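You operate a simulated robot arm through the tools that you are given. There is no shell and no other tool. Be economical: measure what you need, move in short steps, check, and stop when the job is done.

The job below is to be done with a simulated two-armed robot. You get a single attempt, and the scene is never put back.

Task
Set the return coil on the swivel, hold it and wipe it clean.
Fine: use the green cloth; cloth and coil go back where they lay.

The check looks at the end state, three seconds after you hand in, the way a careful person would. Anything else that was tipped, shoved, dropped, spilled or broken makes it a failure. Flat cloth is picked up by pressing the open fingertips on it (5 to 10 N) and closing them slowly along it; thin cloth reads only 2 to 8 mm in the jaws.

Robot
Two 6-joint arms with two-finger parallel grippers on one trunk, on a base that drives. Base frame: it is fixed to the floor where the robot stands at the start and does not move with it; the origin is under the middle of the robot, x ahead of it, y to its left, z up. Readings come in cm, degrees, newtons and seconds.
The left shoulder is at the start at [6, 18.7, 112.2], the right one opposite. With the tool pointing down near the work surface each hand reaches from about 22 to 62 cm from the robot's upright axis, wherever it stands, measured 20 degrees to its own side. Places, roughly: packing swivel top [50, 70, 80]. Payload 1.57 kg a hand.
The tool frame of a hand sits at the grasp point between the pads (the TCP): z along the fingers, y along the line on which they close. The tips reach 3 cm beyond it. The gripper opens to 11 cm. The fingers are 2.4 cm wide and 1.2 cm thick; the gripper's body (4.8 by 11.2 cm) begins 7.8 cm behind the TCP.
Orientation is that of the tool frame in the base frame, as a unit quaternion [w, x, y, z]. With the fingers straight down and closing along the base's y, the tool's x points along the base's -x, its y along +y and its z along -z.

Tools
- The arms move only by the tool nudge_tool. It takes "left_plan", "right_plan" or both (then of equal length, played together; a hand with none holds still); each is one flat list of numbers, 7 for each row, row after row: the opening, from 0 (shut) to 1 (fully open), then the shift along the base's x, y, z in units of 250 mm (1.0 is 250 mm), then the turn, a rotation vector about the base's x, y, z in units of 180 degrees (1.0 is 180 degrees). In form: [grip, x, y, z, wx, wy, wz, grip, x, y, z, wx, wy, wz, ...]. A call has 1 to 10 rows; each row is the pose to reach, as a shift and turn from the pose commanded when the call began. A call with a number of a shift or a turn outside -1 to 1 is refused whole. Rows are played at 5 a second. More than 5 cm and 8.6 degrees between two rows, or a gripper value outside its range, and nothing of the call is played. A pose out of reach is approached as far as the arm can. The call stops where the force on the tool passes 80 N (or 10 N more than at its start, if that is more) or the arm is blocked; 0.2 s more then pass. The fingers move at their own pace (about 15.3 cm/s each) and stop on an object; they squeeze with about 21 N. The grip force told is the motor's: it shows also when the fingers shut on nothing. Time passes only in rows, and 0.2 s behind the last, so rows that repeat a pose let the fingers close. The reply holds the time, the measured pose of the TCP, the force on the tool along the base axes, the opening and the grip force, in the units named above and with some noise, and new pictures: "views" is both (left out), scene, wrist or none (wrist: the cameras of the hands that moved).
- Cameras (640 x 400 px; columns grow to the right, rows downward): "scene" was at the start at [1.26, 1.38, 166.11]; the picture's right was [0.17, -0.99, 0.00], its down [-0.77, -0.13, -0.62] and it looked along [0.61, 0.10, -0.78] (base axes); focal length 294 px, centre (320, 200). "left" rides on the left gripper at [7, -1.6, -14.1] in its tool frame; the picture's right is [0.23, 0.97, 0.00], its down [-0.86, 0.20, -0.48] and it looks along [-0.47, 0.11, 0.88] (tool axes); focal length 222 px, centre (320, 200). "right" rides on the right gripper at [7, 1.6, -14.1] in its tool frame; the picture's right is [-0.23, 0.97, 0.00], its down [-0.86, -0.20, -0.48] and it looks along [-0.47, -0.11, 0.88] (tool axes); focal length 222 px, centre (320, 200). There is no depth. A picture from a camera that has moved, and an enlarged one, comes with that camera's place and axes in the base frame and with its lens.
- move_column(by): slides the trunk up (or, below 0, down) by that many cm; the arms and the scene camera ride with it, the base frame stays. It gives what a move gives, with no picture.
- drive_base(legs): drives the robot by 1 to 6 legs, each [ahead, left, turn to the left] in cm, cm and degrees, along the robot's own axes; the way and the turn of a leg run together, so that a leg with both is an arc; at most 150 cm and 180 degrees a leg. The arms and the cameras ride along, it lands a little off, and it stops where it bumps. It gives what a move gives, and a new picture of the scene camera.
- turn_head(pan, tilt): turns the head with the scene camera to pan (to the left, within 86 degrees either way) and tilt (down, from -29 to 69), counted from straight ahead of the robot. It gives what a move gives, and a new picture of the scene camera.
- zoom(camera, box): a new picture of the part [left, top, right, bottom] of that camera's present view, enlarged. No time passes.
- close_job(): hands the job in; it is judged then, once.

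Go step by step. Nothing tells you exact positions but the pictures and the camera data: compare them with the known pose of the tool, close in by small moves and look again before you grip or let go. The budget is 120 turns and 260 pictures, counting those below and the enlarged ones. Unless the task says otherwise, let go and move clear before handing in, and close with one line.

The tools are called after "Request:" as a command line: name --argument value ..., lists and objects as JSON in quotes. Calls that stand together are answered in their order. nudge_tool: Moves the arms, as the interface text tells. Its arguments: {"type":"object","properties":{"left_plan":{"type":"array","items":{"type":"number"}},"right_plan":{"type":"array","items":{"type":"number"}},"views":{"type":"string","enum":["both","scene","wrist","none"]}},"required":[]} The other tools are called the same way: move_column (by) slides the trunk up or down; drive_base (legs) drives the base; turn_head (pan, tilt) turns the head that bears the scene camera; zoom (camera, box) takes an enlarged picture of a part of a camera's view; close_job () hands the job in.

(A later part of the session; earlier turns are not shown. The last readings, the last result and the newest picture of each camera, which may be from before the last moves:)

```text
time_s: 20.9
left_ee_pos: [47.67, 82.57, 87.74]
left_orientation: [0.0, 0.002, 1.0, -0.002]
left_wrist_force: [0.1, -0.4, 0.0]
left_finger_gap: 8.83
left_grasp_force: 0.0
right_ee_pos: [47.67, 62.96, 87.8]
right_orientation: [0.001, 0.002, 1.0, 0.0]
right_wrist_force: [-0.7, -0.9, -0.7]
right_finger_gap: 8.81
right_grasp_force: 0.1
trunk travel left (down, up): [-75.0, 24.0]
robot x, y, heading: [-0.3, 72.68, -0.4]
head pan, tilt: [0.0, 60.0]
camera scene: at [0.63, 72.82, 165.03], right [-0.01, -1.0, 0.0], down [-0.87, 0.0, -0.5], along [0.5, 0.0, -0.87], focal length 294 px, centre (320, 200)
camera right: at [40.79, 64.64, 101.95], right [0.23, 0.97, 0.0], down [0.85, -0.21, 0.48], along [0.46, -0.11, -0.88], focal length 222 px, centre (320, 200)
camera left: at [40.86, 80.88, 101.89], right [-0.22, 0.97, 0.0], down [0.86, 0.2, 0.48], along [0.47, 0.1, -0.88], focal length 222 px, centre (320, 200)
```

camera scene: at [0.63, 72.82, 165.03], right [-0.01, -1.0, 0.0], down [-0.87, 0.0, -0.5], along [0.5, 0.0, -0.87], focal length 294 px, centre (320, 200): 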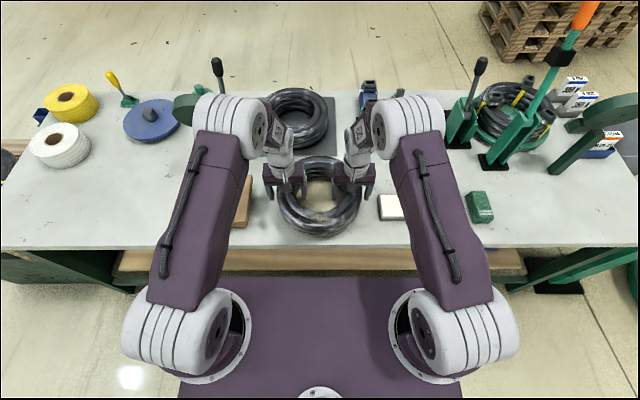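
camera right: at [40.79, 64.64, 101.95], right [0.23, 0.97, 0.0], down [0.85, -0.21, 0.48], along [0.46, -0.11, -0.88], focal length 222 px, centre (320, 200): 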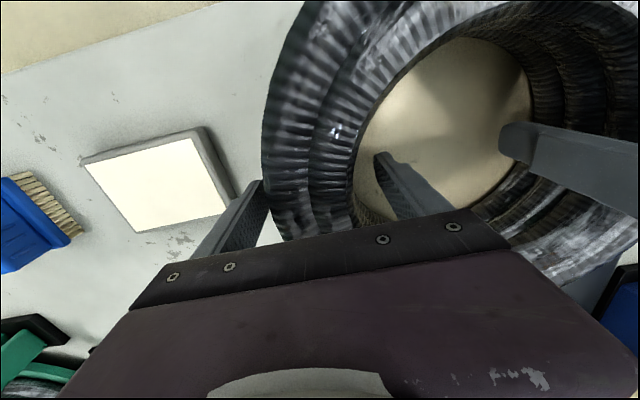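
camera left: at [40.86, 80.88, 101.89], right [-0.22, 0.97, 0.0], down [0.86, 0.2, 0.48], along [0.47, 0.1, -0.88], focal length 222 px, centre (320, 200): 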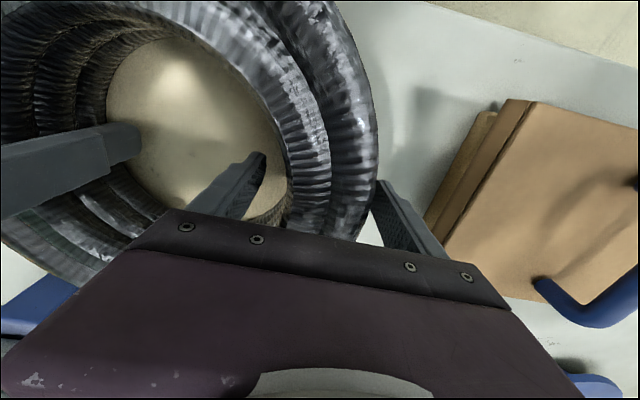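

The coil rests on the swivel. I lift both hands clear and drive right so the right hand comes over the green cloth (about (45, 21)).

Request:
nudge_tool --left_plan '[0.8, 0, 0, 0.15, 0, 0, 0, 0.8, 0, 0, 0.3, 0, 0, 0, 0.8, 0, 0, 0.45, 0, 0, 0, 0.8, 0, 0, 0.6, 0, 0, 0]' --right_plan '[0.8, 0, 0, 0.15, 0, 0, 0, 0.8, 0, 0, 0.3, 0, 0, 0, 0.8, 0, 0, 0.45, 0, 0, 0, 0.8, 0, 0, 0.6, 0, 0, 0]' --views "wrist"

Request:
drive_base --legs '[[0, -41.5, 0]]'

Request:
zoom --camera "right" --box '[160, 0, 480, 200]'

```text
time_s: 21.9
left_ee_pos: [47.7, 82.48, 102.93]
left_orientation: [0.001, 0.002, 1.0, -0.001]
left_wrist_force: [0.1, -0.5, -0.1]
left_finger_gap: 8.79
left_grasp_force: 0.0
right_ee_pos: [47.6, 62.68, 102.88]
right_orientation: [0.0, 0.002, 1.0, 0.001]
right_wrist_force: [0.9, 0.6, -0.6]
right_finger_gap: 8.8
right_grasp_force: 0.1
trunk travel left (down, up): [-75.0, 24.0]
robot x, y, heading: [0.27, 72.61, -0.4]
head pan, tilt: [0.0, 60.0]
camera right: at [40.67, 64.44, 117.01], right [0.23, 0.97, 0.0], down [0.85, -0.2, 0.48], along [0.47, -0.11, -0.88], focal length 222 px, centre (320, 200)
camera left: at [40.76, 80.95, 117.07], right [-0.22, 0.97, 0.0], down [0.86, 0.2, 0.48], along [0.47, 0.11, -0.88], focal length 222 px, centre (320, 200)
```

right: 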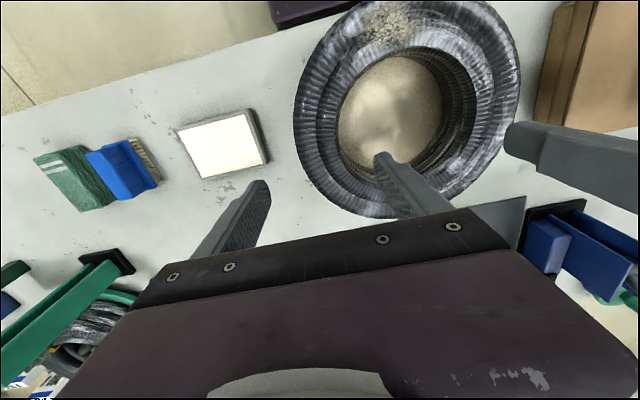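
left: 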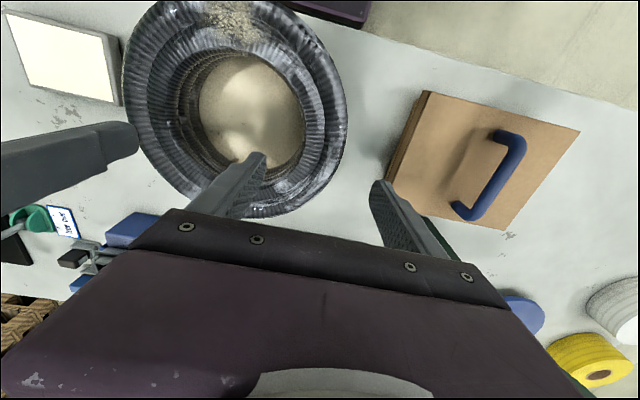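

```text
time_s: 24.5
left_ee_pos: [47.61, 41.57, 102.85]
left_orientation: [0.0, 0.005, 1.0, -0.001]
left_wrist_force: [0.3, -0.3, -0.6]
left_finger_gap: 8.8
left_grasp_force: 0.0
right_ee_pos: [47.46, 21.83, 102.78]
right_orientation: [0.0, 0.005, 1.0, 0.0]
right_wrist_force: [0.1, 0.2, 0.5]
right_finger_gap: 8.81
right_grasp_force: 0.2
trunk travel left (down, up): [-75.0, 24.0]
robot x, y, heading: [-0.28, 31.92, -0.6]
head pan, tilt: [0.0, 60.0]
camera scene: at [0.36, 32.12, 165.05], right [-0.01, -1.0, 0.0], down [-0.87, 0.01, -0.5], along [0.5, -0.01, -0.87], focal length 294 px, centre (320, 200)
```

scene: 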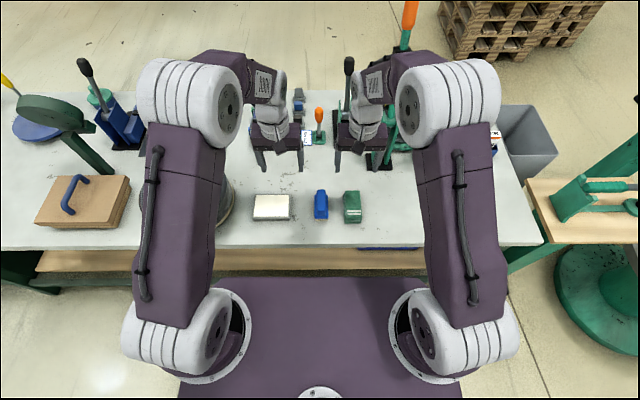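

```text
2.00 times, centred on (320, 100) of right
camera zoom: at [40.52, 23.58, 116.92], right [0.24, 0.97, 0.0], down [0.85, -0.21, 0.48], along [0.46, -0.11, -0.88], focal length 444 px, centre (320, 400)
```

zoom: 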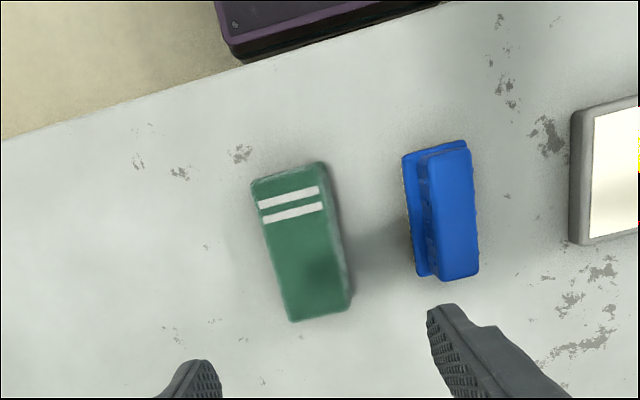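

The cloth is a folded pad, about 5 x 9.5 cm, aligned with x and centred near (45.2, 20.9). I bring the right hand above it.

Request:
nudge_tool --right_plan '[0.8, -0.05, -0.02, -0.1, 0, 0, 0, 0.8, -0.09, -0.037, -0.25, 0, 0, 0, 0.8, -0.09, -0.037, -0.4, 0, 0, 0, 0.8, -0.09, -0.037, -0.55, 0, 0, 0]' --views "both"

Request:
zoom --camera "scene" --box '[280, 120, 440, 240]'

```text
time_s: 25.5
left_ee_pos: [47.61, 41.66, 102.85]
left_orientation: [0.0, 0.004, 1.0, -0.001]
left_wrist_force: [-1.0, -0.9, -0.1]
left_finger_gap: 8.81
left_grasp_force: 0.0
right_ee_pos: [45.44, 20.92, 89.11]
right_orientation: [0.001, 0.005, 1.0, 0.0]
right_wrist_force: [-0.2, -0.6, 1.1]
right_finger_gap: 8.79
right_grasp_force: 0.1
trunk travel left (down, up): [-75.0, 24.0]
robot x, y, heading: [-0.13, 31.73, -0.8]
head pan, tilt: [0.0, 60.0]
camera scene: at [0.47, 32.05, 165.05], right [-0.01, -1.0, 0.0], down [-0.87, 0.01, -0.5], along [0.5, -0.01, -0.87], focal length 294 px, centre (320, 200)
camera right: at [38.5, 22.67, 103.28], right [0.24, 0.97, 0.0], down [0.85, -0.21, 0.48], along [0.46, -0.11, -0.88], focal length 222 px, centre (320, 200)
```

scene: 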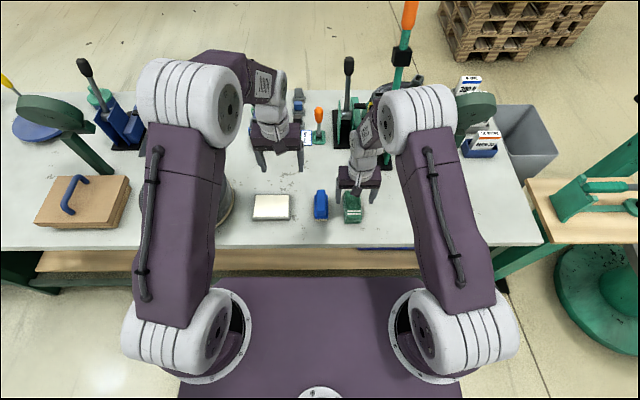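
right: 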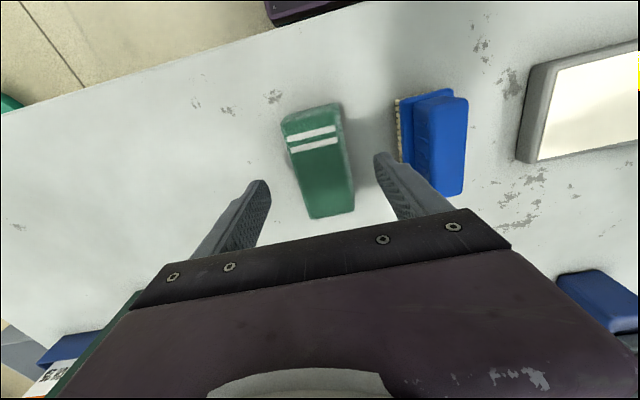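

```text
3.33 times, centred on (360, 180) of scene
camera zoom: at [0.47, 32.05, 165.05], right [-0.01, -1.0, 0.0], down [-0.87, 0.01, -0.5], along [0.5, -0.01, -0.87], focal length 979 px, centre (187, 267)
```

zoom: 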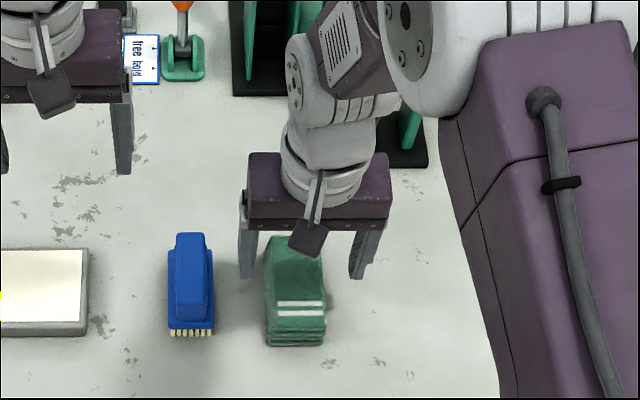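

Request:
nudge_tool --right_plan '[0.8, -0.016, 0.01, -0.07, 0, 0, 0, 0.8, -0.016, 0.01, -0.144, 0, 0, 0, 0.8, -0.016, 0.01, -0.144, 0, 0, 0]' --views "both"

Request:
zoom --camera "scene" --box '[300, 150, 420, 240]'

Request:
zoom --camera "left" --box '[0, 0, 240, 150]'

```text
time_s: 26.3
left_ee_pos: [47.67, 41.49, 102.82]
left_orientation: [0.001, 0.004, 1.0, -0.001]
left_wrist_force: [0.5, 0.4, -0.4]
left_finger_gap: 8.8
left_grasp_force: 0.0
right_ee_pos: [44.91, 21.04, 85.32]
right_orientation: [0.0, 0.005, 1.0, 0.0]
right_wrist_force: [-0.4, 0.7, -0.2]
right_finger_gap: 8.8
right_grasp_force: 0.2
trunk travel left (down, up): [-75.0, 24.0]
robot x, y, heading: [-0.28, 31.9, -0.8]
head pan, tilt: [0.0, 60.0]
camera scene: at [0.29, 32.01, 165.05], right [-0.01, -1.0, 0.0], down [-0.87, 0.01, -0.5], along [0.5, 0.0, -0.87], focal length 294 px, centre (320, 200)
camera right: at [37.96, 22.78, 99.58], right [0.24, 0.97, 0.0], down [0.85, -0.21, 0.48], along [0.47, -0.11, -0.88], focal length 222 px, centre (320, 200)
```

scene: 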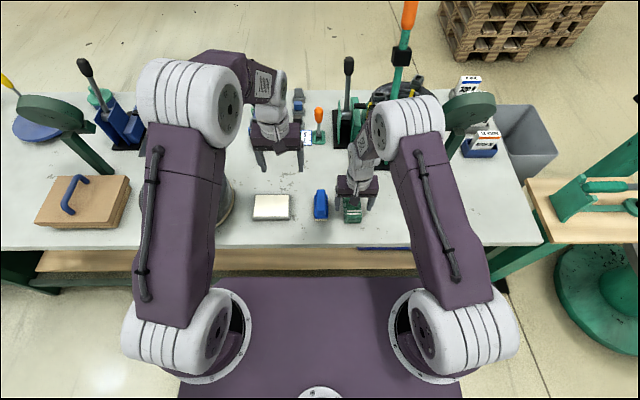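
right: 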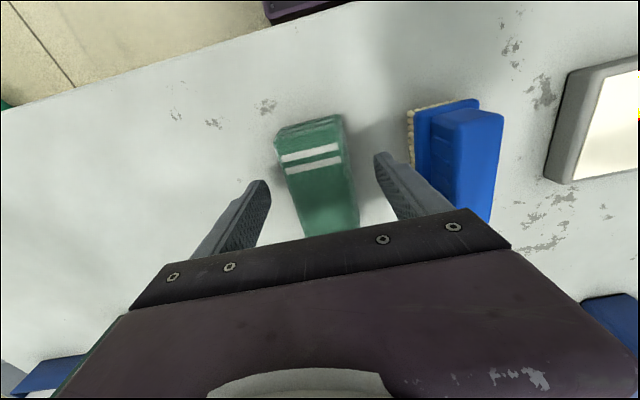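

```text
4.44 times, centred on (360, 195) of scene
camera zoom: at [0.29, 32.01, 165.05], right [-0.01, -1.0, 0.0], down [-0.87, 0.01, -0.5], along [0.5, 0.0, -0.87], focal length 1305 px, centre (142, 222)
```

zoom: 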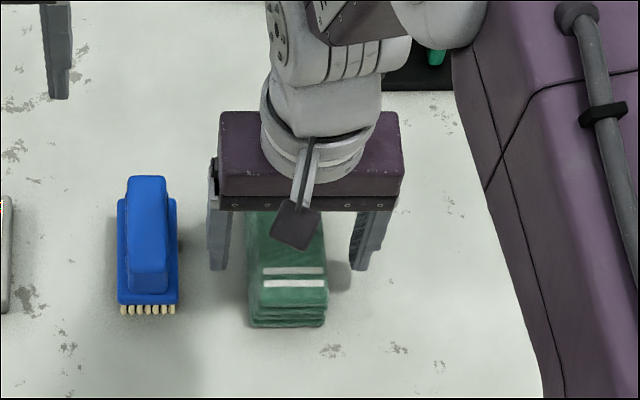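

```text
2.67 times, centred on (120, 75) of left
camera zoom: at [40.63, 40.0, 117.0], right [-0.22, 0.98, 0.0], down [0.86, 0.19, 0.48], along [0.47, 0.1, -0.88], focal length 592 px, centre (853, 533)
```

zoom: 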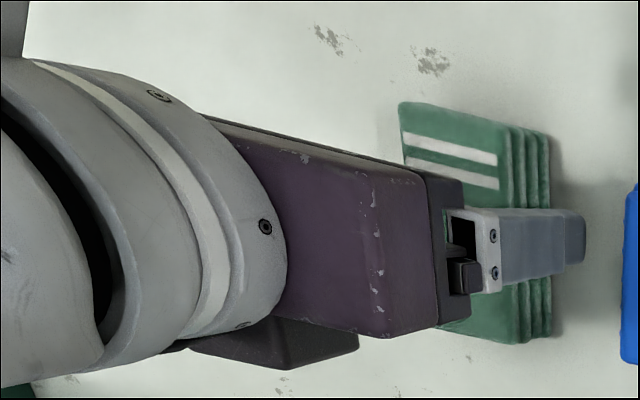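

The pad is about 3 cm thick (top ≈ 83.2). I lower so the fingers grip its upper 2 cm, leaving the underside proud, and close.

Request:
nudge_tool --right_plan '[0.8, 0, 0, -0.044, 0, 0, 0, 0.6, 0, 0, -0.044, 0, 0, 0, 0.5, 0, 0, -0.044, 0, 0, 0, 0.4, 0, 0, -0.044, 0, 0, 0, 0.3, 0, 0, -0.044, 0, 0, 0, 0, 0, 0, -0.044, 0, 0, 0, 0, 0, 0, -0.044, 0, 0, 0]' --views "both"

Request:
zoom --camera "scene" --box '[300, 150, 420, 240]'

```text
time_s: 27.9
left_ee_pos: [47.59, 41.47, 102.81]
left_orientation: [0.0, 0.006, 1.0, -0.001]
left_wrist_force: [-0.2, 0.9, 0.3]
left_finger_gap: 8.78
left_grasp_force: 0.1
right_ee_pos: [44.93, 21.03, 84.29]
right_orientation: [0.0, 0.006, 1.0, 0.001]
right_wrist_force: [-0.4, 1.1, 1.3]
right_finger_gap: 5.3
right_grasp_force: 21.0
trunk travel left (down, up): [-75.0, 24.0]
robot x, y, heading: [0.11, 31.89, -0.7]
head pan, tilt: [0.0, 60.0]
camera scene: at [0.35, 32.02, 165.05], right [-0.01, -1.0, 0.0], down [-0.87, 0.01, -0.5], along [0.5, 0.0, -0.87], focal length 294 px, centre (320, 200)
camera right: at [37.96, 22.79, 98.48], right [0.24, 0.97, 0.0], down [0.85, -0.21, 0.48], along [0.46, -0.11, -0.88], focal length 222 px, centre (320, 200)
```

scene: 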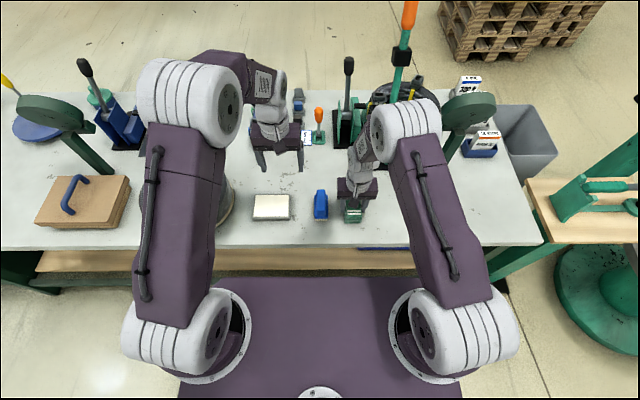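
right: 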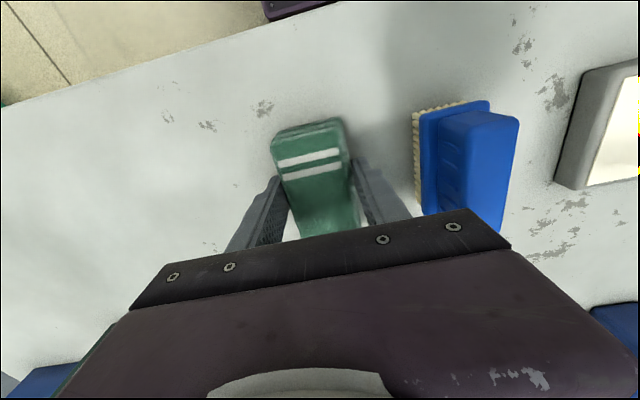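

```text
4.44 times, centred on (360, 195) of scene
camera zoom: at [0.35, 32.02, 165.05], right [-0.01, -1.0, 0.0], down [-0.87, 0.01, -0.5], along [0.5, 0.0, -0.87], focal length 1305 px, centre (142, 222)
```

zoom: 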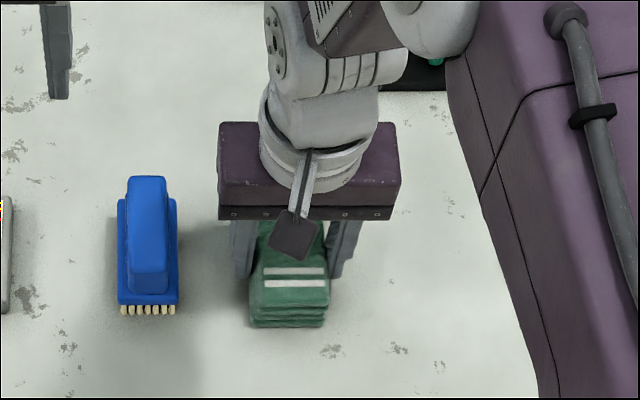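

The cloth is gripped (5.3 cm). I lift it and drive back left to the swivel.

Request:
nudge_tool --right_plan '[0, 0, 0, 0.12, 0, 0, 0, 0, 0, 0, 0.28, 0, 0, 0, 0, 0, 0, 0.44, 0, 0, 0, 0, 0, 0, 0.6, 0, 0, 0, 0, 0, 0, 0.75, 0, 0, 0]' --views "wrist"

Request:
drive_base --legs '[[0, 41, 0.6]]'

```text
time_s: 29.1
left_ee_pos: [47.53, 41.6, 102.99]
left_orientation: [0.0, 0.004, 1.0, -0.001]
left_wrist_force: [-0.1, -0.4, 0.3]
left_finger_gap: 8.81
left_grasp_force: 0.1
right_ee_pos: [44.59, 20.97, 103.04]
right_orientation: [0.0, 0.005, 1.0, 0.0]
right_wrist_force: [0.7, -0.2, -0.6]
right_finger_gap: 5.32
right_grasp_force: 20.8
trunk travel left (down, up): [-75.0, 24.0]
robot x, y, heading: [-0.21, 31.86, -0.6]
head pan, tilt: [0.0, 60.0]
camera right: at [37.59, 22.75, 117.18], right [0.24, 0.97, 0.0], down [0.85, -0.21, 0.48], along [0.46, -0.11, -0.88], focal length 222 px, centre (320, 200)
```

right: 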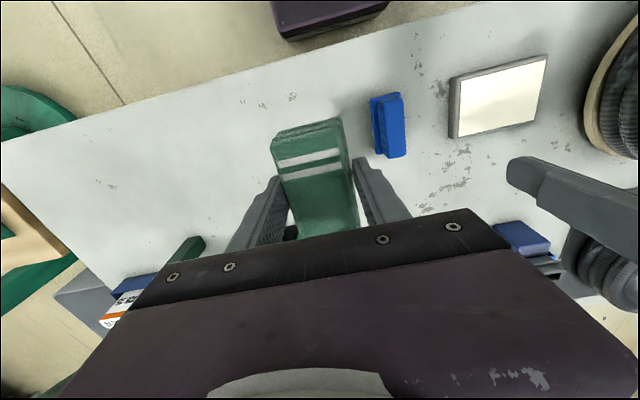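

```text
time_s: 31.6
left_ee_pos: [47.58, 82.85, 102.84]
left_orientation: [0.0, 0.0, 1.0, -0.001]
left_wrist_force: [0.8, -0.1, -0.3]
left_finger_gap: 8.79
left_grasp_force: 0.1
right_ee_pos: [45.01, 62.25, 102.84]
right_orientation: [0.0, 0.001, 1.0, 0.001]
right_wrist_force: [0.3, -0.8, -0.7]
right_finger_gap: 5.29
right_grasp_force: 20.7
trunk travel left (down, up): [-75.0, 24.0]
robot x, y, heading: [0.25, 73.26, -0.2]
head pan, tilt: [0.0, 60.0]
camera scene: at [0.59, 72.87, 165.05], right [0.0, -1.0, 0.0], down [-0.87, 0.0, -0.5], along [0.5, 0.0, -0.87], focal length 294 px, centre (320, 200)
```

scene: 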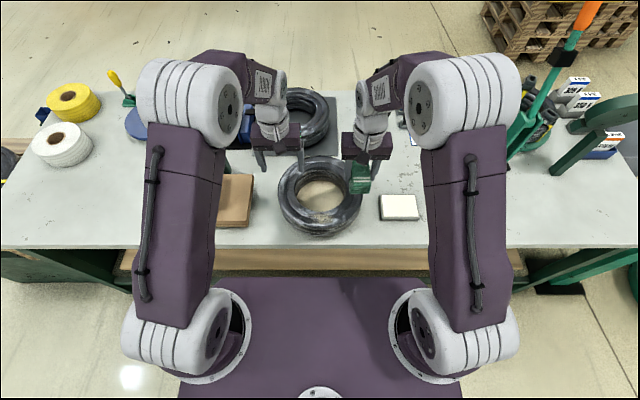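

Back at the swivel with the mud patch on the coil's near side at about (37.6, 72). I turn the left hand 45° and take it over the coil's back-left, out of the wiping hand's way.

Request:
nudge_tool --left_plan '[0.9, 0.05, -0.02, 0, 0, 0, -0.042, 0.9, 0.1, -0.04, 0, 0, 0, -0.084, 0.9, 0.15, -0.06, 0, 0, 0, -0.126, 0.9, 0.2, -0.08, 0, 0, 0, -0.168, 0.9, 0.25, -0.1, 0, 0, 0, -0.21, 0.9, 0.28, -0.122, 0, 0, 0, -0.25, 0.9, 0.28, -0.122, -0.16, 0, 0, -0.25, 0.9, 0.28, -0.122, -0.3, 0, 0, -0.25]'

```text
time_s: 33.4
left_ee_pos: [54.72, 80.07, 95.18]
left_orientation: [0.0, 0.383, 0.924, -0.002]
left_wrist_force: [0.0, -0.3, -0.3]
left_finger_gap: 9.87
left_grasp_force: 0.1
right_ee_pos: [44.98, 62.32, 103.01]
right_orientation: [0.0, 0.001, 1.0, 0.0]
right_wrist_force: [0.6, 0.6, -0.8]
right_finger_gap: 5.33
right_grasp_force: 21.2
trunk travel left (down, up): [-75.0, 24.0]
robot x, y, heading: [0.13, 72.88, -0.0]
head pan, tilt: [0.0, 60.0]
camera scene: at [0.68, 73.0, 165.05], right [0.0, -1.0, 0.0], down [-0.87, 0.0, -0.5], along [0.5, 0.0, -0.87], focal length 294 px, centre (320, 200)
camera left: at [48.75, 83.83, 109.36], right [0.53, 0.85, 0.0], down [0.75, -0.46, 0.48], along [0.41, -0.25, -0.88], focal length 222 px, centre (320, 200)
```

scene: 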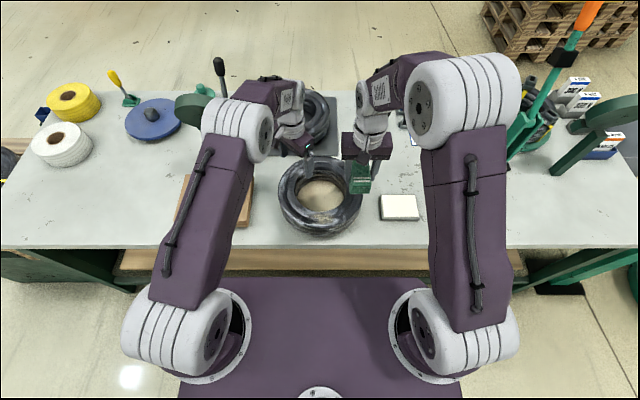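
left: 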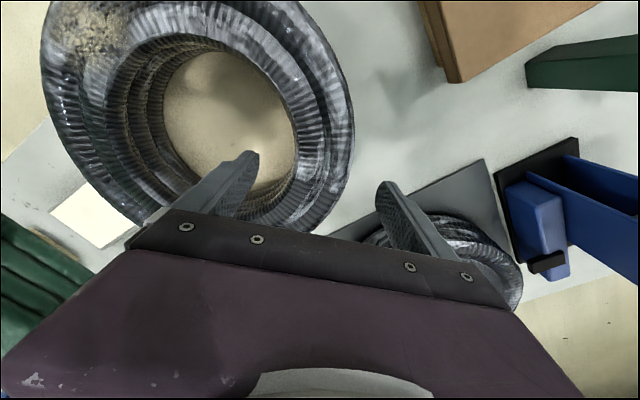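

Request:
nudge_tool --left_plan '[0.9, -0.006, -0.01, -0.14, 0, 0, 0, 0.9, -0.006, -0.01, -0.28, 0, 0, 0, 0.7, -0.006, -0.01, -0.29, 0, 0, 0, 0.55, -0.006, -0.01, -0.29, 0, 0, 0, 0.45, -0.006, -0.01, -0.29, 0, 0, 0, 0, -0.006, -0.01, -0.29, 0, 0, 0, 0, -0.006, -0.01, -0.29, 0, 0, 0]'

```text
time_s: 35.0
left_ee_pos: [54.82, 79.74, 88.1]
left_orientation: [0.0, 0.382, 0.924, -0.001]
left_wrist_force: [7.7, 8.0, 3.1]
left_finger_gap: 5.3
left_grasp_force: 21.3
right_ee_pos: [45.07, 62.44, 102.9]
right_orientation: [0.0, 0.001, 1.0, 0.001]
right_wrist_force: [0.1, 0.1, -0.9]
right_finger_gap: 5.31
right_grasp_force: 20.9
trunk travel left (down, up): [-75.0, 24.0]
robot x, y, heading: [0.17, 73.01, 0.1]
head pan, tilt: [0.0, 60.0]
camera scene: at [0.71, 73.17, 165.05], right [0.0, -1.0, 0.0], down [-0.87, 0.0, -0.5], along [0.5, 0.0, -0.87], focal length 294 px, centre (320, 200)
camera left: at [48.76, 83.51, 102.15], right [0.53, 0.85, 0.0], down [0.75, -0.46, 0.48], along [0.41, -0.25, -0.88], focal length 222 px, centre (320, 200)
```

scene: 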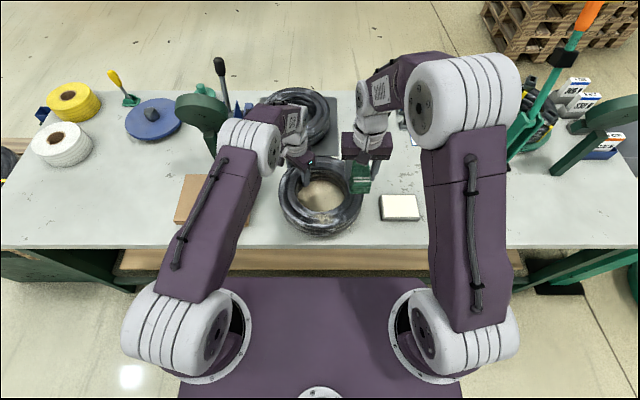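
left: 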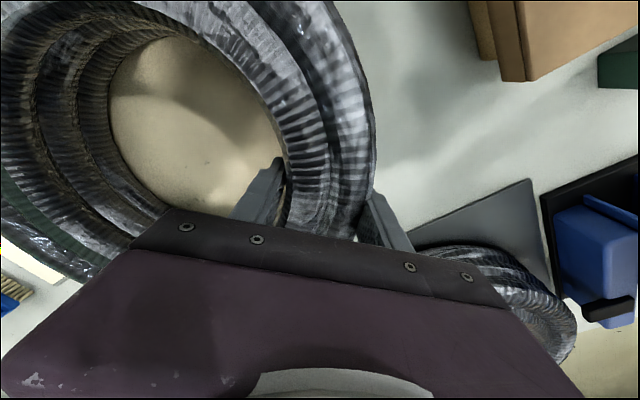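

Request:
zoom --camera "scene" --box '[260, 140, 380, 245]'

Request:
zoom --camera "right" --box '[260, 0, 560, 200]'

```text
3.81 times, centred on (320, 192) of scene
camera zoom: at [0.71, 73.17, 165.05], right [0.0, -1.0, 0.0], down [-0.87, 0.0, -0.5], along [0.5, 0.0, -0.87], focal length 1118 px, centre (320, 229)
```

zoom: 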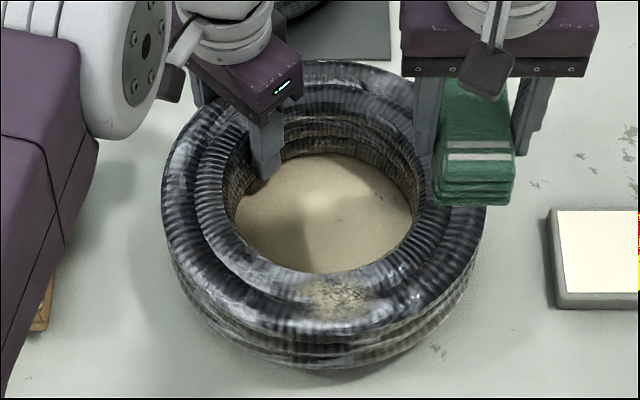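

```text
2.00 times, centred on (410, 100) of right
camera zoom: at [38.07, 64.18, 117.09], right [0.23, 0.97, 0.0], down [0.86, -0.2, 0.48], along [0.47, -0.11, -0.88], focal length 444 px, centre (140, 400)
```

zoom: 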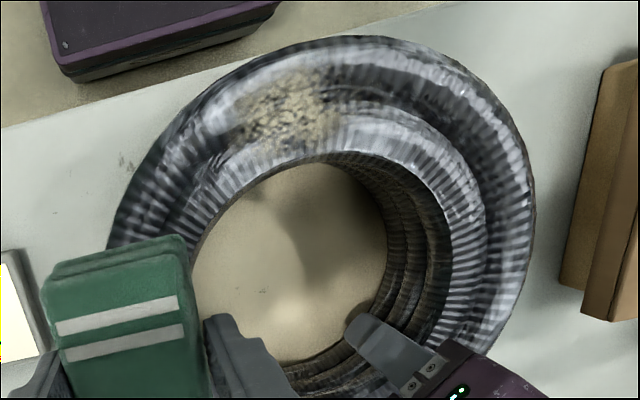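

The left hand holds the coil firmly; mud patch is centred at about (37.7, 72), 5 cm wide. I bring the cloth over it.

Request:
nudge_tool --right_plan '[0, -0.07, 0.1, 0, 0, 0, 0, 0, -0.14, 0.2, 0, 0, 0, 0, 0, -0.21, 0.3, 0, 0, 0, 0, 0, -0.29, 0.385, 0, 0, 0, 0, 0, -0.29, 0.385, -0.1, 0, 0, 0, 0, -0.29, 0.385, -0.22, 0, 0, 0]'

Request:
zoom --camera "scene" --box '[260, 140, 380, 245]'

```text
time_s: 36.4
left_ee_pos: [54.68, 79.56, 88.14]
left_orientation: [-0.001, 0.383, 0.924, -0.001]
left_wrist_force: [2.1, 6.8, 3.5]
left_finger_gap: 5.29
left_grasp_force: 21.1
right_ee_pos: [37.64, 72.06, 97.78]
right_orientation: [0.0, 0.0, 1.0, 0.001]
right_wrist_force: [0.2, -0.5, -0.3]
right_finger_gap: 5.37
right_grasp_force: 21.1
trunk travel left (down, up): [-75.0, 24.0]
robot x, y, heading: [0.41, 73.06, 0.1]
head pan, tilt: [0.0, 60.0]
camera scene: at [0.57, 73.12, 165.05], right [0.0, -1.0, 0.0], down [-0.87, 0.0, -0.5], along [0.5, 0.0, -0.87], focal length 294 px, centre (320, 200)
camera right: at [30.66, 73.73, 111.8], right [0.23, 0.97, 0.0], down [0.85, -0.2, 0.48], along [0.47, -0.11, -0.88], focal length 222 px, centre (320, 200)
```

scene: 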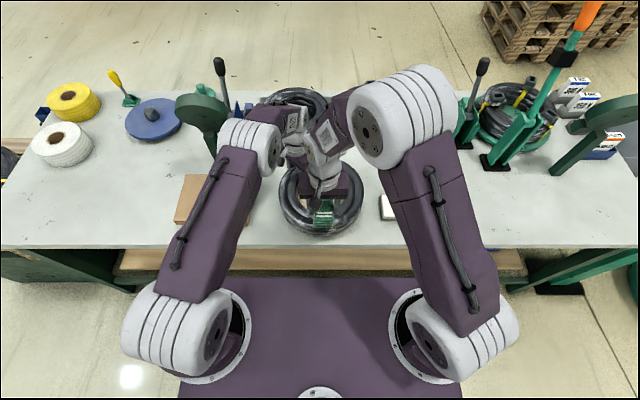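
right: 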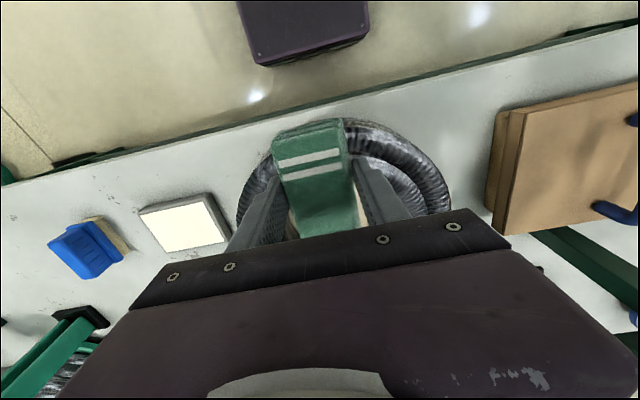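

```text
3.81 times, centred on (320, 192) of scene
camera zoom: at [0.57, 73.12, 165.05], right [0.0, -1.0, 0.0], down [-0.87, 0.0, -0.5], along [0.5, 0.0, -0.87], focal length 1118 px, centre (320, 229)
```

zoom: 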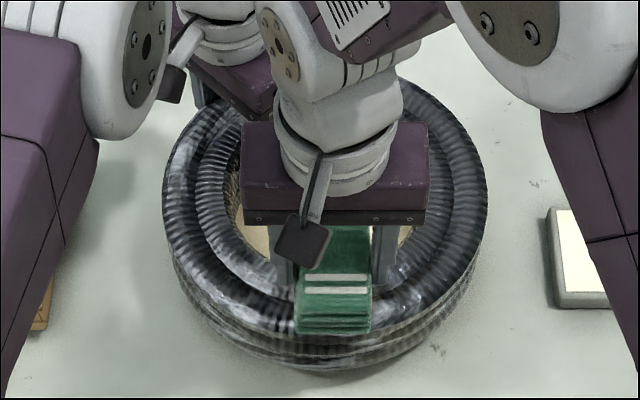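

Request:
nudge_tool --right_plan '[0, 0, 0, -0.05, 0, 0, 0, 0, 0, 0, -0.1, 0, 0, 0, 0, 0, 0, -0.12, 0, 0, 0]' --views "none"

```text
time_s: 37.2
left_ee_pos: [54.62, 79.65, 88.08]
left_orientation: [-0.001, 0.382, 0.924, -0.001]
left_wrist_force: [7.1, 5.2, 0.0]
left_finger_gap: 5.26
left_grasp_force: 20.9
right_ee_pos: [37.76, 72.01, 94.69]
right_orientation: [0.001, 0.001, 1.0, 0.001]
right_wrist_force: [-2.6, -2.7, 24.4]
right_finger_gap: 5.35
right_grasp_force: 20.6
trunk travel left (down, up): [-75.0, 24.0]
robot x, y, heading: [0.15, 73.01, 0.1]
head pan, tilt: [0.0, 60.0]
```

Cloth is on the coil at about 24 N. I ease slightly and wipe with short strokes across the patch.

Request:
nudge_tool --right_plan '[0, 0, 0.06, 0.004, 0, 0, 0, 0, 0, 0.13, 0.004, 0, 0, 0, 0, 0, 0.06, 0.004, 0, 0, 0, 0, 0, -0.02, 0.004, 0, 0, 0, 0, 0, -0.1, 0.004, 0, 0, 0, 0, 0, -0.16, 0.004, 0, 0, 0, 0, 0, -0.08, 0.004, 0, 0, 0, 0, 0, 0.0, 0.004, 0, 0, 0, 0, 0, 0.08, 0.004, 0, 0, 0, 0, 0, 0.13, 0.004, 0, 0, 0]' --views "none"

Request:
nudge_tool --right_plan '[0, 0.04, -0.07, 0, 0, 0, 0, 0, 0.04, -0.15, 0, 0, 0, 0, 0, 0.04, -0.24, 0, 0, 0, 0, 0, 0, -0.28, 0, 0, 0, 0, 0, -0.06, -0.24, 0, 0, 0, 0, 0, -0.06, -0.16, 0, 0, 0, 0, 0, -0.06, -0.08, 0, 0, 0, 0, 0, -0.06, 0, 0, 0, 0, 0, 0, -0.02, -0.06, 0, 0, 0, 0, 0, 0, -0.13, 0, 0, 0, 0]' --views "scene"

```text
time_s: 39.4
left_ee_pos: [54.64, 79.48, 88.08]
left_orientation: [0.0, 0.383, 0.924, -0.001]
left_wrist_force: [3.9, 6.6, 1.1]
left_finger_gap: 5.31
left_grasp_force: 20.7
right_ee_pos: [37.69, 74.99, 94.61]
right_orientation: [-0.001, 0.001, 1.0, 0.0]
right_wrist_force: [-1.1, -7.8, 12.4]
right_finger_gap: 5.34
right_grasp_force: 21.2
trunk travel left (down, up): [-75.0, 24.0]
robot x, y, heading: [0.18, 73.03, 0.1]
head pan, tilt: [0.0, 60.0]
```

```text
time_s: 41.6
left_ee_pos: [54.68, 79.48, 88.1]
left_orientation: [0.001, 0.382, 0.924, -0.001]
left_wrist_force: [0.2, 1.1, 0.4]
left_finger_gap: 5.27
left_grasp_force: 21.2
right_ee_pos: [37.67, 72.05, 94.69]
right_orientation: [0.001, 0.001, 1.0, 0.0]
right_wrist_force: [-0.6, 0.1, -0.5]
right_finger_gap: 5.3
right_grasp_force: 20.8
trunk travel left (down, up): [-75.0, 24.0]
robot x, y, heading: [0.19, 72.64, -0.0]
head pan, tilt: [0.0, 60.0]
camera scene: at [0.61, 73.03, 165.05], right [0.0, -1.0, 0.0], down [-0.87, 0.0, -0.5], along [0.5, 0.0, -0.87], focal length 294 px, centre (320, 200)
```

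scene: 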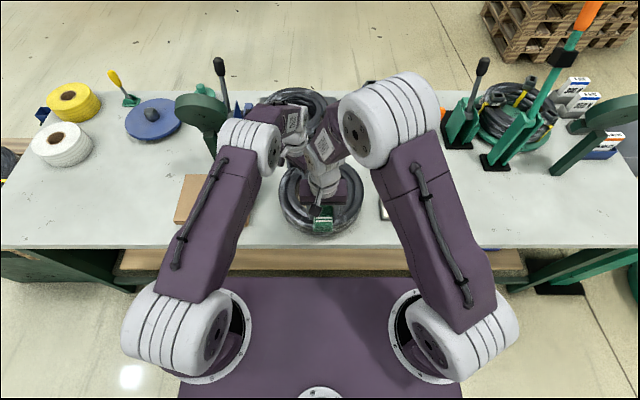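

I lift the cloth aside to check the result.

Request:
nudge_tool --right_plan '[0, 0, 0, 0.12, 0, 0, 0, 0, 0.03, -0.08, 0.2, 0, 0, 0, 0, 0.1, -0.2, 0.25, 0, 0, 0, 0, 0.18, -0.34, 0.3, 0, 0, 0, 0, 0.25, -0.45, 0.3, 0, 0, 0]' --views "none"

Request:
zoom --camera "scene" --box '[260, 140, 380, 245]'

Request:
zoom --camera "right" --box '[260, 0, 560, 200]'

```text
time_s: 42.8
left_ee_pos: [54.73, 79.56, 88.14]
left_orientation: [0.0, 0.382, 0.924, -0.001]
left_wrist_force: [2.1, 0.1, -0.9]
left_finger_gap: 5.27
left_grasp_force: 20.7
right_ee_pos: [43.76, 60.6, 102.13]
right_orientation: [-0.001, 0.0, 1.0, 0.0]
right_wrist_force: [-0.5, -0.1, -1.1]
right_finger_gap: 5.32
right_grasp_force: 21.2
trunk travel left (down, up): [-75.0, 24.0]
robot x, y, heading: [0.02, 72.56, -0.1]
head pan, tilt: [0.0, 60.0]
```

```text
3.81 times, centred on (320, 192) of scene
camera zoom: at [0.63, 72.96, 165.05], right [0.0, -1.0, 0.0], down [-0.87, 0.0, -0.5], along [0.5, 0.0, -0.87], focal length 1118 px, centre (320, 229)
```

zoom: 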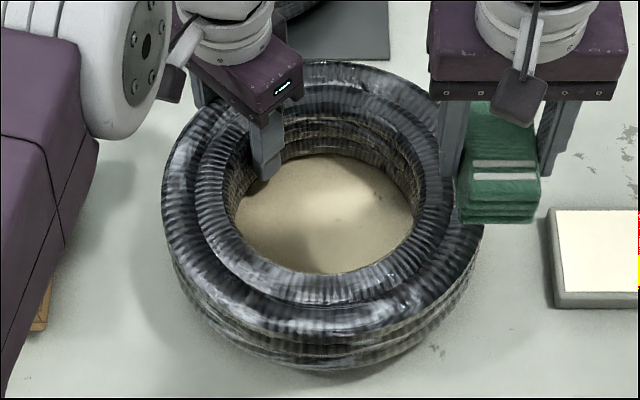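

```text
2.00 times, centred on (410, 100) of right
camera zoom: at [36.89, 62.3, 116.24], right [0.23, 0.97, 0.0], down [0.86, -0.2, 0.48], along [0.46, -0.11, -0.88], focal length 444 px, centre (140, 400)
```

zoom: 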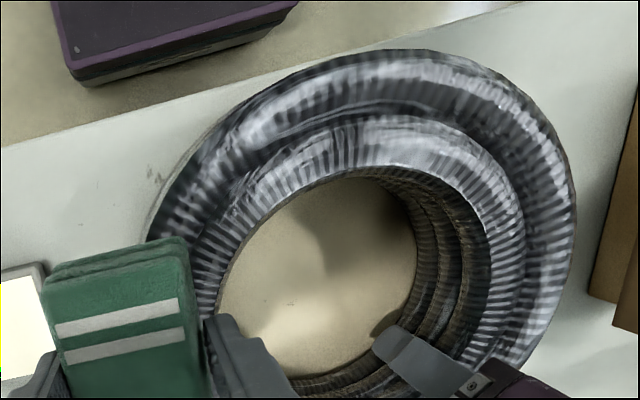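

The mud patch is gone. I release the coil with the left hand, lift it and turn it straight again, then inspect the rest of the coil.

Request:
nudge_tool --left_plan '[0.9, 0, 0, 0, 0, 0, 0, 0.9, 0, 0, 0, 0, 0, 0, 0.9, 0, 0, 0.14, 0, 0, 0, 0.9, 0, 0, 0.3, 0, 0, 0, 0.9, 0, 0, 0.46, 0, 0, 0, 0.9, 0, 0, 0.6, 0, 0, 0]' --views "both"

Request:
zoom --camera "left" --box '[20, 0, 400, 240]'

Request:
nudge_tool --left_plan '[0.9, -0.05, 0.02, 0, 0, 0, 0.042, 0.9, -0.1, 0.04, 0, 0, 0, 0.084, 0.9, -0.15, 0.06, 0, 0, 0, 0.126, 0.9, -0.2, 0.08, 0, 0, 0, 0.168, 0.9, -0.25, 0.1, 0, 0, 0, 0.21, 0.9, -0.278, 0.122, 0, 0, 0, 0.25, 0.9, -0.278, 0.122, 0, 0, 0, 0.25]' --views "both"

Request:
zoom --camera "scene" --box '[260, 140, 380, 245]'

```text
time_s: 44.2
left_ee_pos: [54.57, 79.49, 103.02]
left_orientation: [0.0, 0.382, 0.924, -0.001]
left_wrist_force: [-0.3, -0.2, 0.6]
left_finger_gap: 9.92
left_grasp_force: 0.0
right_ee_pos: [43.8, 60.6, 102.31]
right_orientation: [0.0, 0.001, 1.0, 0.0]
right_wrist_force: [0.7, -0.3, -0.9]
right_finger_gap: 5.34
right_grasp_force: 21.5
trunk travel left (down, up): [-75.0, 24.0]
robot x, y, heading: [-0.07, 72.48, -0.4]
head pan, tilt: [0.0, 60.0]
camera scene: at [0.49, 72.98, 165.05], right [0.0, -1.0, 0.0], down [-0.87, 0.0, -0.5], along [0.5, 0.0, -0.87], focal length 294 px, centre (320, 200)
camera left: at [48.55, 83.29, 117.09], right [0.53, 0.85, 0.0], down [0.75, -0.46, 0.48], along [0.41, -0.25, -0.88], focal length 222 px, centre (320, 200)
```

scene: 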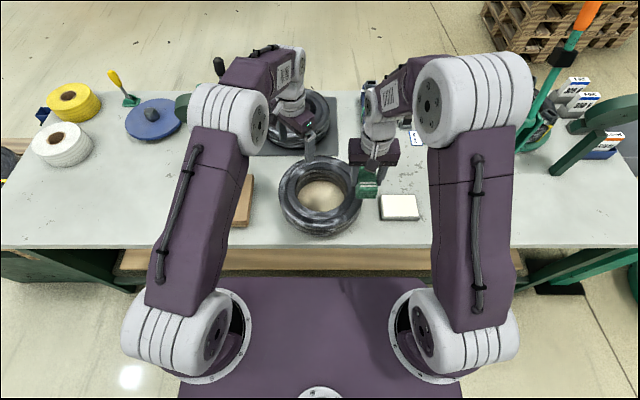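
left: 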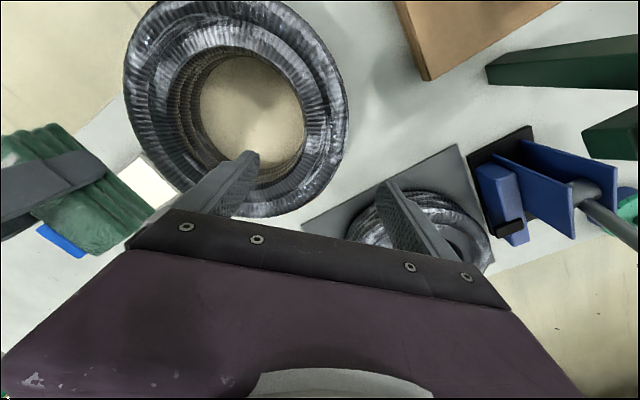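

```text
1.67 times, centred on (210, 120) of left
camera zoom: at [48.55, 83.29, 117.09], right [0.53, 0.85, 0.0], down [0.75, -0.46, 0.48], along [0.41, -0.25, -0.88], focal length 370 px, centre (503, 333)
```

zoom: 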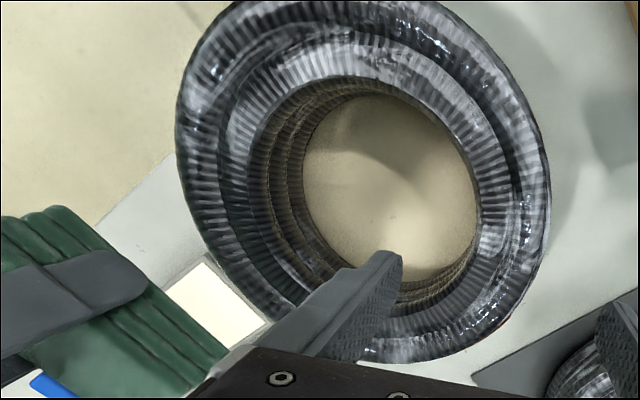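

```text
time_s: 45.8
left_ee_pos: [47.62, 82.63, 103.06]
left_orientation: [0.0, 0.0, 1.0, -0.002]
left_wrist_force: [-1.0, 0.6, 0.0]
left_finger_gap: 9.92
left_grasp_force: 0.1
right_ee_pos: [43.71, 60.59, 102.03]
right_orientation: [0.0, 0.001, 1.0, 0.0]
right_wrist_force: [-0.2, 0.0, -0.8]
right_finger_gap: 5.32
right_grasp_force: 20.8
trunk travel left (down, up): [-75.0, 24.0]
robot x, y, heading: [0.06, 72.97, -0.1]
head pan, tilt: [0.0, 60.0]
camera scene: at [0.6, 72.97, 165.05], right [0.0, -1.0, 0.0], down [-0.87, 0.0, -0.5], along [0.5, 0.0, -0.87], focal length 294 px, centre (320, 200)
camera left: at [40.71, 81.05, 117.18], right [-0.23, 0.97, 0.0], down [0.85, 0.2, 0.48], along [0.47, 0.11, -0.88], focal length 222 px, centre (320, 200)
```

scene: 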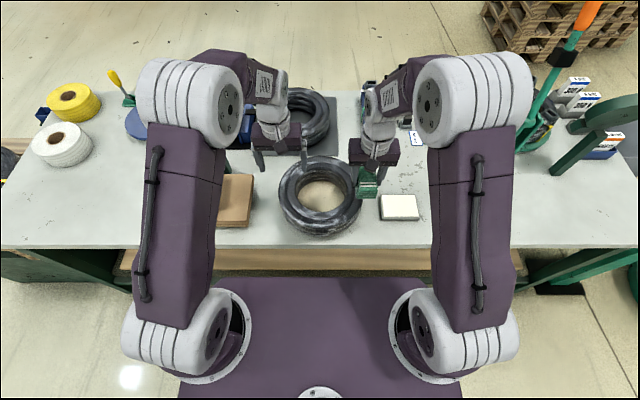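
left: 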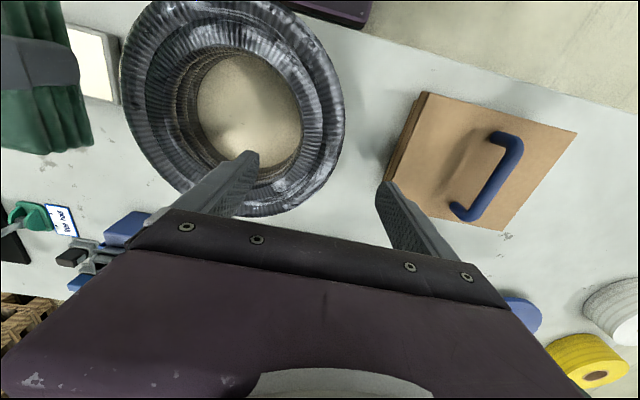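

```text
3.81 times, centred on (320, 192) of scene
camera zoom: at [0.6, 72.97, 165.05], right [0.0, -1.0, 0.0], down [-0.87, 0.0, -0.5], along [0.5, 0.0, -0.87], focal length 1118 px, centre (320, 229)
```

zoom: 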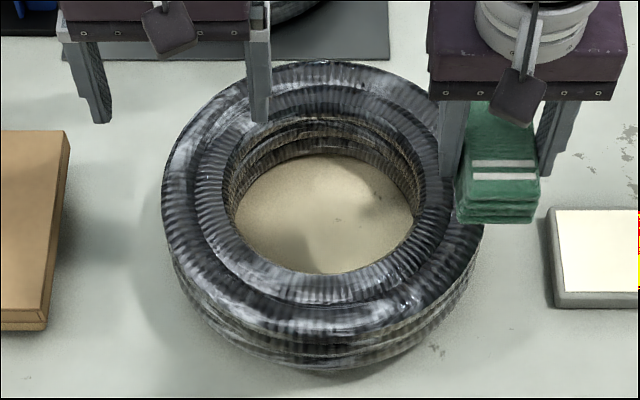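

The coil looks clean all round. Now I take the cloth back to its place at (44.9, 21.0).

Request:
drive_base --legs '[[0, -39.6, 0]]'

```text
time_s: 48.3
left_ee_pos: [47.61, 43.4, 103.03]
left_orientation: [0.0, 0.0, 1.0, -0.001]
left_wrist_force: [-0.1, 0.0, 0.1]
left_finger_gap: 9.9
left_grasp_force: 0.2
right_ee_pos: [43.69, 21.7, 102.18]
right_orientation: [0.0, 0.001, 1.0, -0.001]
right_wrist_force: [-1.1, 0.7, -1.2]
right_finger_gap: 5.3
right_grasp_force: 21.0
trunk travel left (down, up): [-75.0, 24.0]
robot x, y, heading: [0.22, 33.92, -0.2]
head pan, tilt: [0.0, 60.0]
camera scene: at [0.53, 33.92, 165.05], right [0.0, -1.0, 0.0], down [-0.87, 0.0, -0.5], along [0.5, 0.0, -0.87], focal length 294 px, centre (320, 200)
```

scene: 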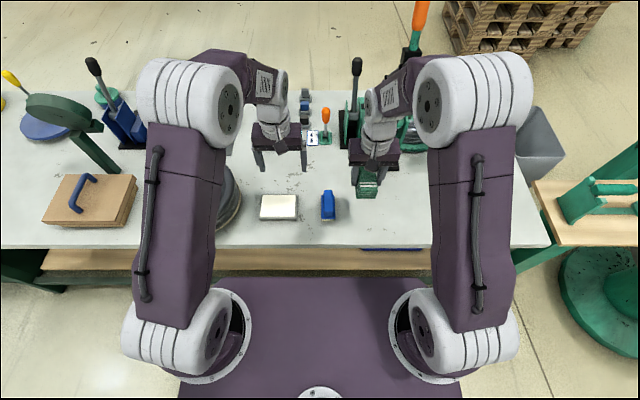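

Request:
nudge_tool --right_plan '[0, 0.025, -0.015, -0.12, 0, 0, 0, 0, 0.049, -0.027, -0.28, 0, 0, 0, 0, 0.049, -0.027, -0.44, 0, 0, 0, 0, 0.049, -0.027, -0.58, 0, 0, 0, 0, 0.049, -0.027, -0.66, 0, 0, 0, 0, 0.049, -0.027, -0.69, 0, 0, 0, 0, 0.049, -0.027, -0.704, 0, 0, 0]' --views "none"

Request:
zoom --camera "scene" --box '[300, 150, 420, 240]'

```text
time_s: 49.9
left_ee_pos: [47.56, 43.47, 103.16]
left_orientation: [0.0, 0.0, 1.0, 0.0]
left_wrist_force: [-0.6, -0.7, -0.2]
left_finger_gap: 9.88
left_grasp_force: 0.0
right_ee_pos: [44.98, 20.8, 84.48]
right_orientation: [0.0, 0.0, 1.0, 0.001]
right_wrist_force: [1.0, -0.4, -1.3]
right_finger_gap: 5.33
right_grasp_force: 21.2
trunk travel left (down, up): [-75.0, 24.0]
robot x, y, heading: [0.34, 33.58, -0.1]
head pan, tilt: [0.0, 60.0]
```

```text
4.44 times, centred on (360, 195) of scene
camera zoom: at [0.55, 33.82, 165.05], right [0.0, -1.0, 0.0], down [-0.87, 0.0, -0.5], along [0.5, 0.0, -0.87], focal length 1305 px, centre (142, 222)
```

zoom: 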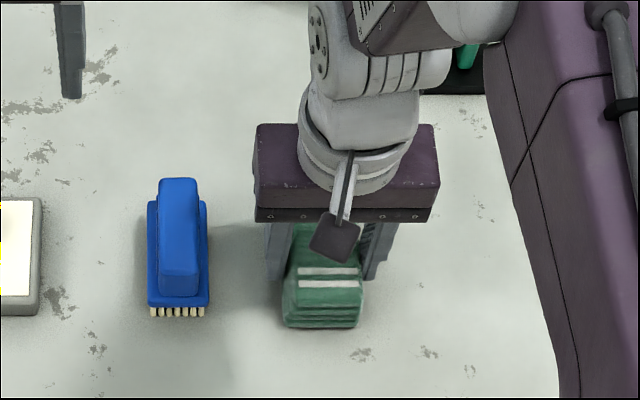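

Position matches the original relative to the brush. Lower the last bit, open, and lift.

Request:
nudge_tool --right_plan '[0, 0, 0.005, -0.008, 0, 0, 0, 0, 0, 0.005, -0.012, 0, 0, 0, 0.75, 0, 0.005, -0.01, 0, 0, 0, 0.75, 0, 0.005, -0.01, 0, 0, 0, 0.75, 0, 0.005, 0.12, 0, 0, 0, 0.75, 0, 0.005, 0.28, 0, 0, 0, 0.75, 0, 0.005, 0.44, 0, 0, 0, 0.75, 0.05, 0.005, 0.6, 0, 0, 0, 0.8, 0.11, 0.005, 0.74, 0, 0, 0]' --views "wrist"

Request:
zoom --camera "scene" --box '[300, 150, 420, 240]'

```text
time_s: 51.9
left_ee_pos: [47.6, 43.52, 103.07]
left_orientation: [0.001, 0.0, 1.0, 0.0]
left_wrist_force: [-0.2, 0.0, -0.8]
left_finger_gap: 9.91
left_grasp_force: 0.1
right_ee_pos: [47.63, 21.18, 103.2]
right_orientation: [0.0, 0.001, 1.0, 0.0]
right_wrist_force: [-0.4, -0.4, -0.4]
right_finger_gap: 8.8
right_grasp_force: 0.1
trunk travel left (down, up): [-75.0, 24.0]
robot x, y, heading: [-0.38, 33.52, -0.1]
head pan, tilt: [0.0, 60.0]
camera right: at [40.63, 22.82, 117.35], right [0.23, 0.97, 0.0], down [0.85, -0.2, 0.48], along [0.47, -0.11, -0.88], focal length 222 px, centre (320, 200)
```

right: 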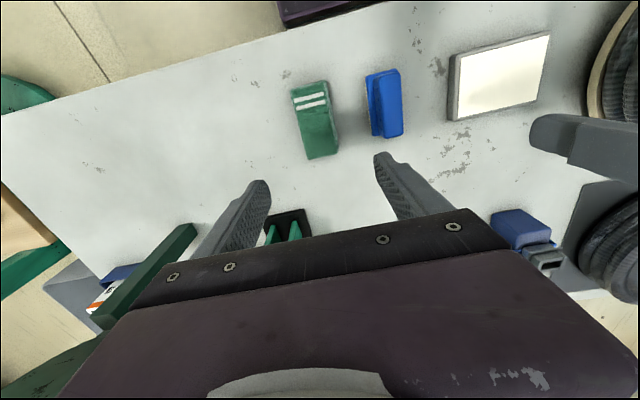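

```text
4.44 times, centred on (360, 195) of scene
camera zoom: at [0.51, 33.82, 165.05], right [0.0, -1.0, 0.0], down [-0.87, 0.0, -0.5], along [0.5, 0.0, -0.87], focal length 1305 px, centre (142, 222)
```

zoom: 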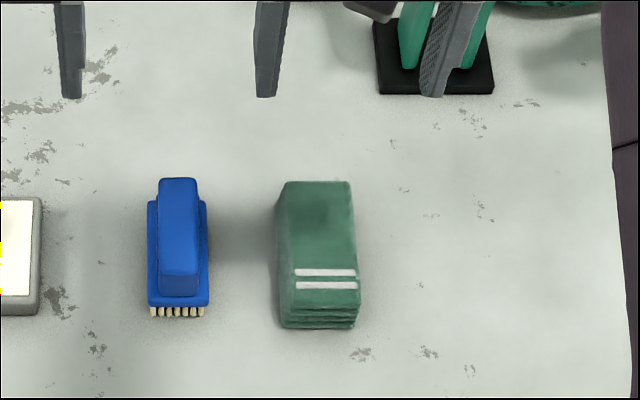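

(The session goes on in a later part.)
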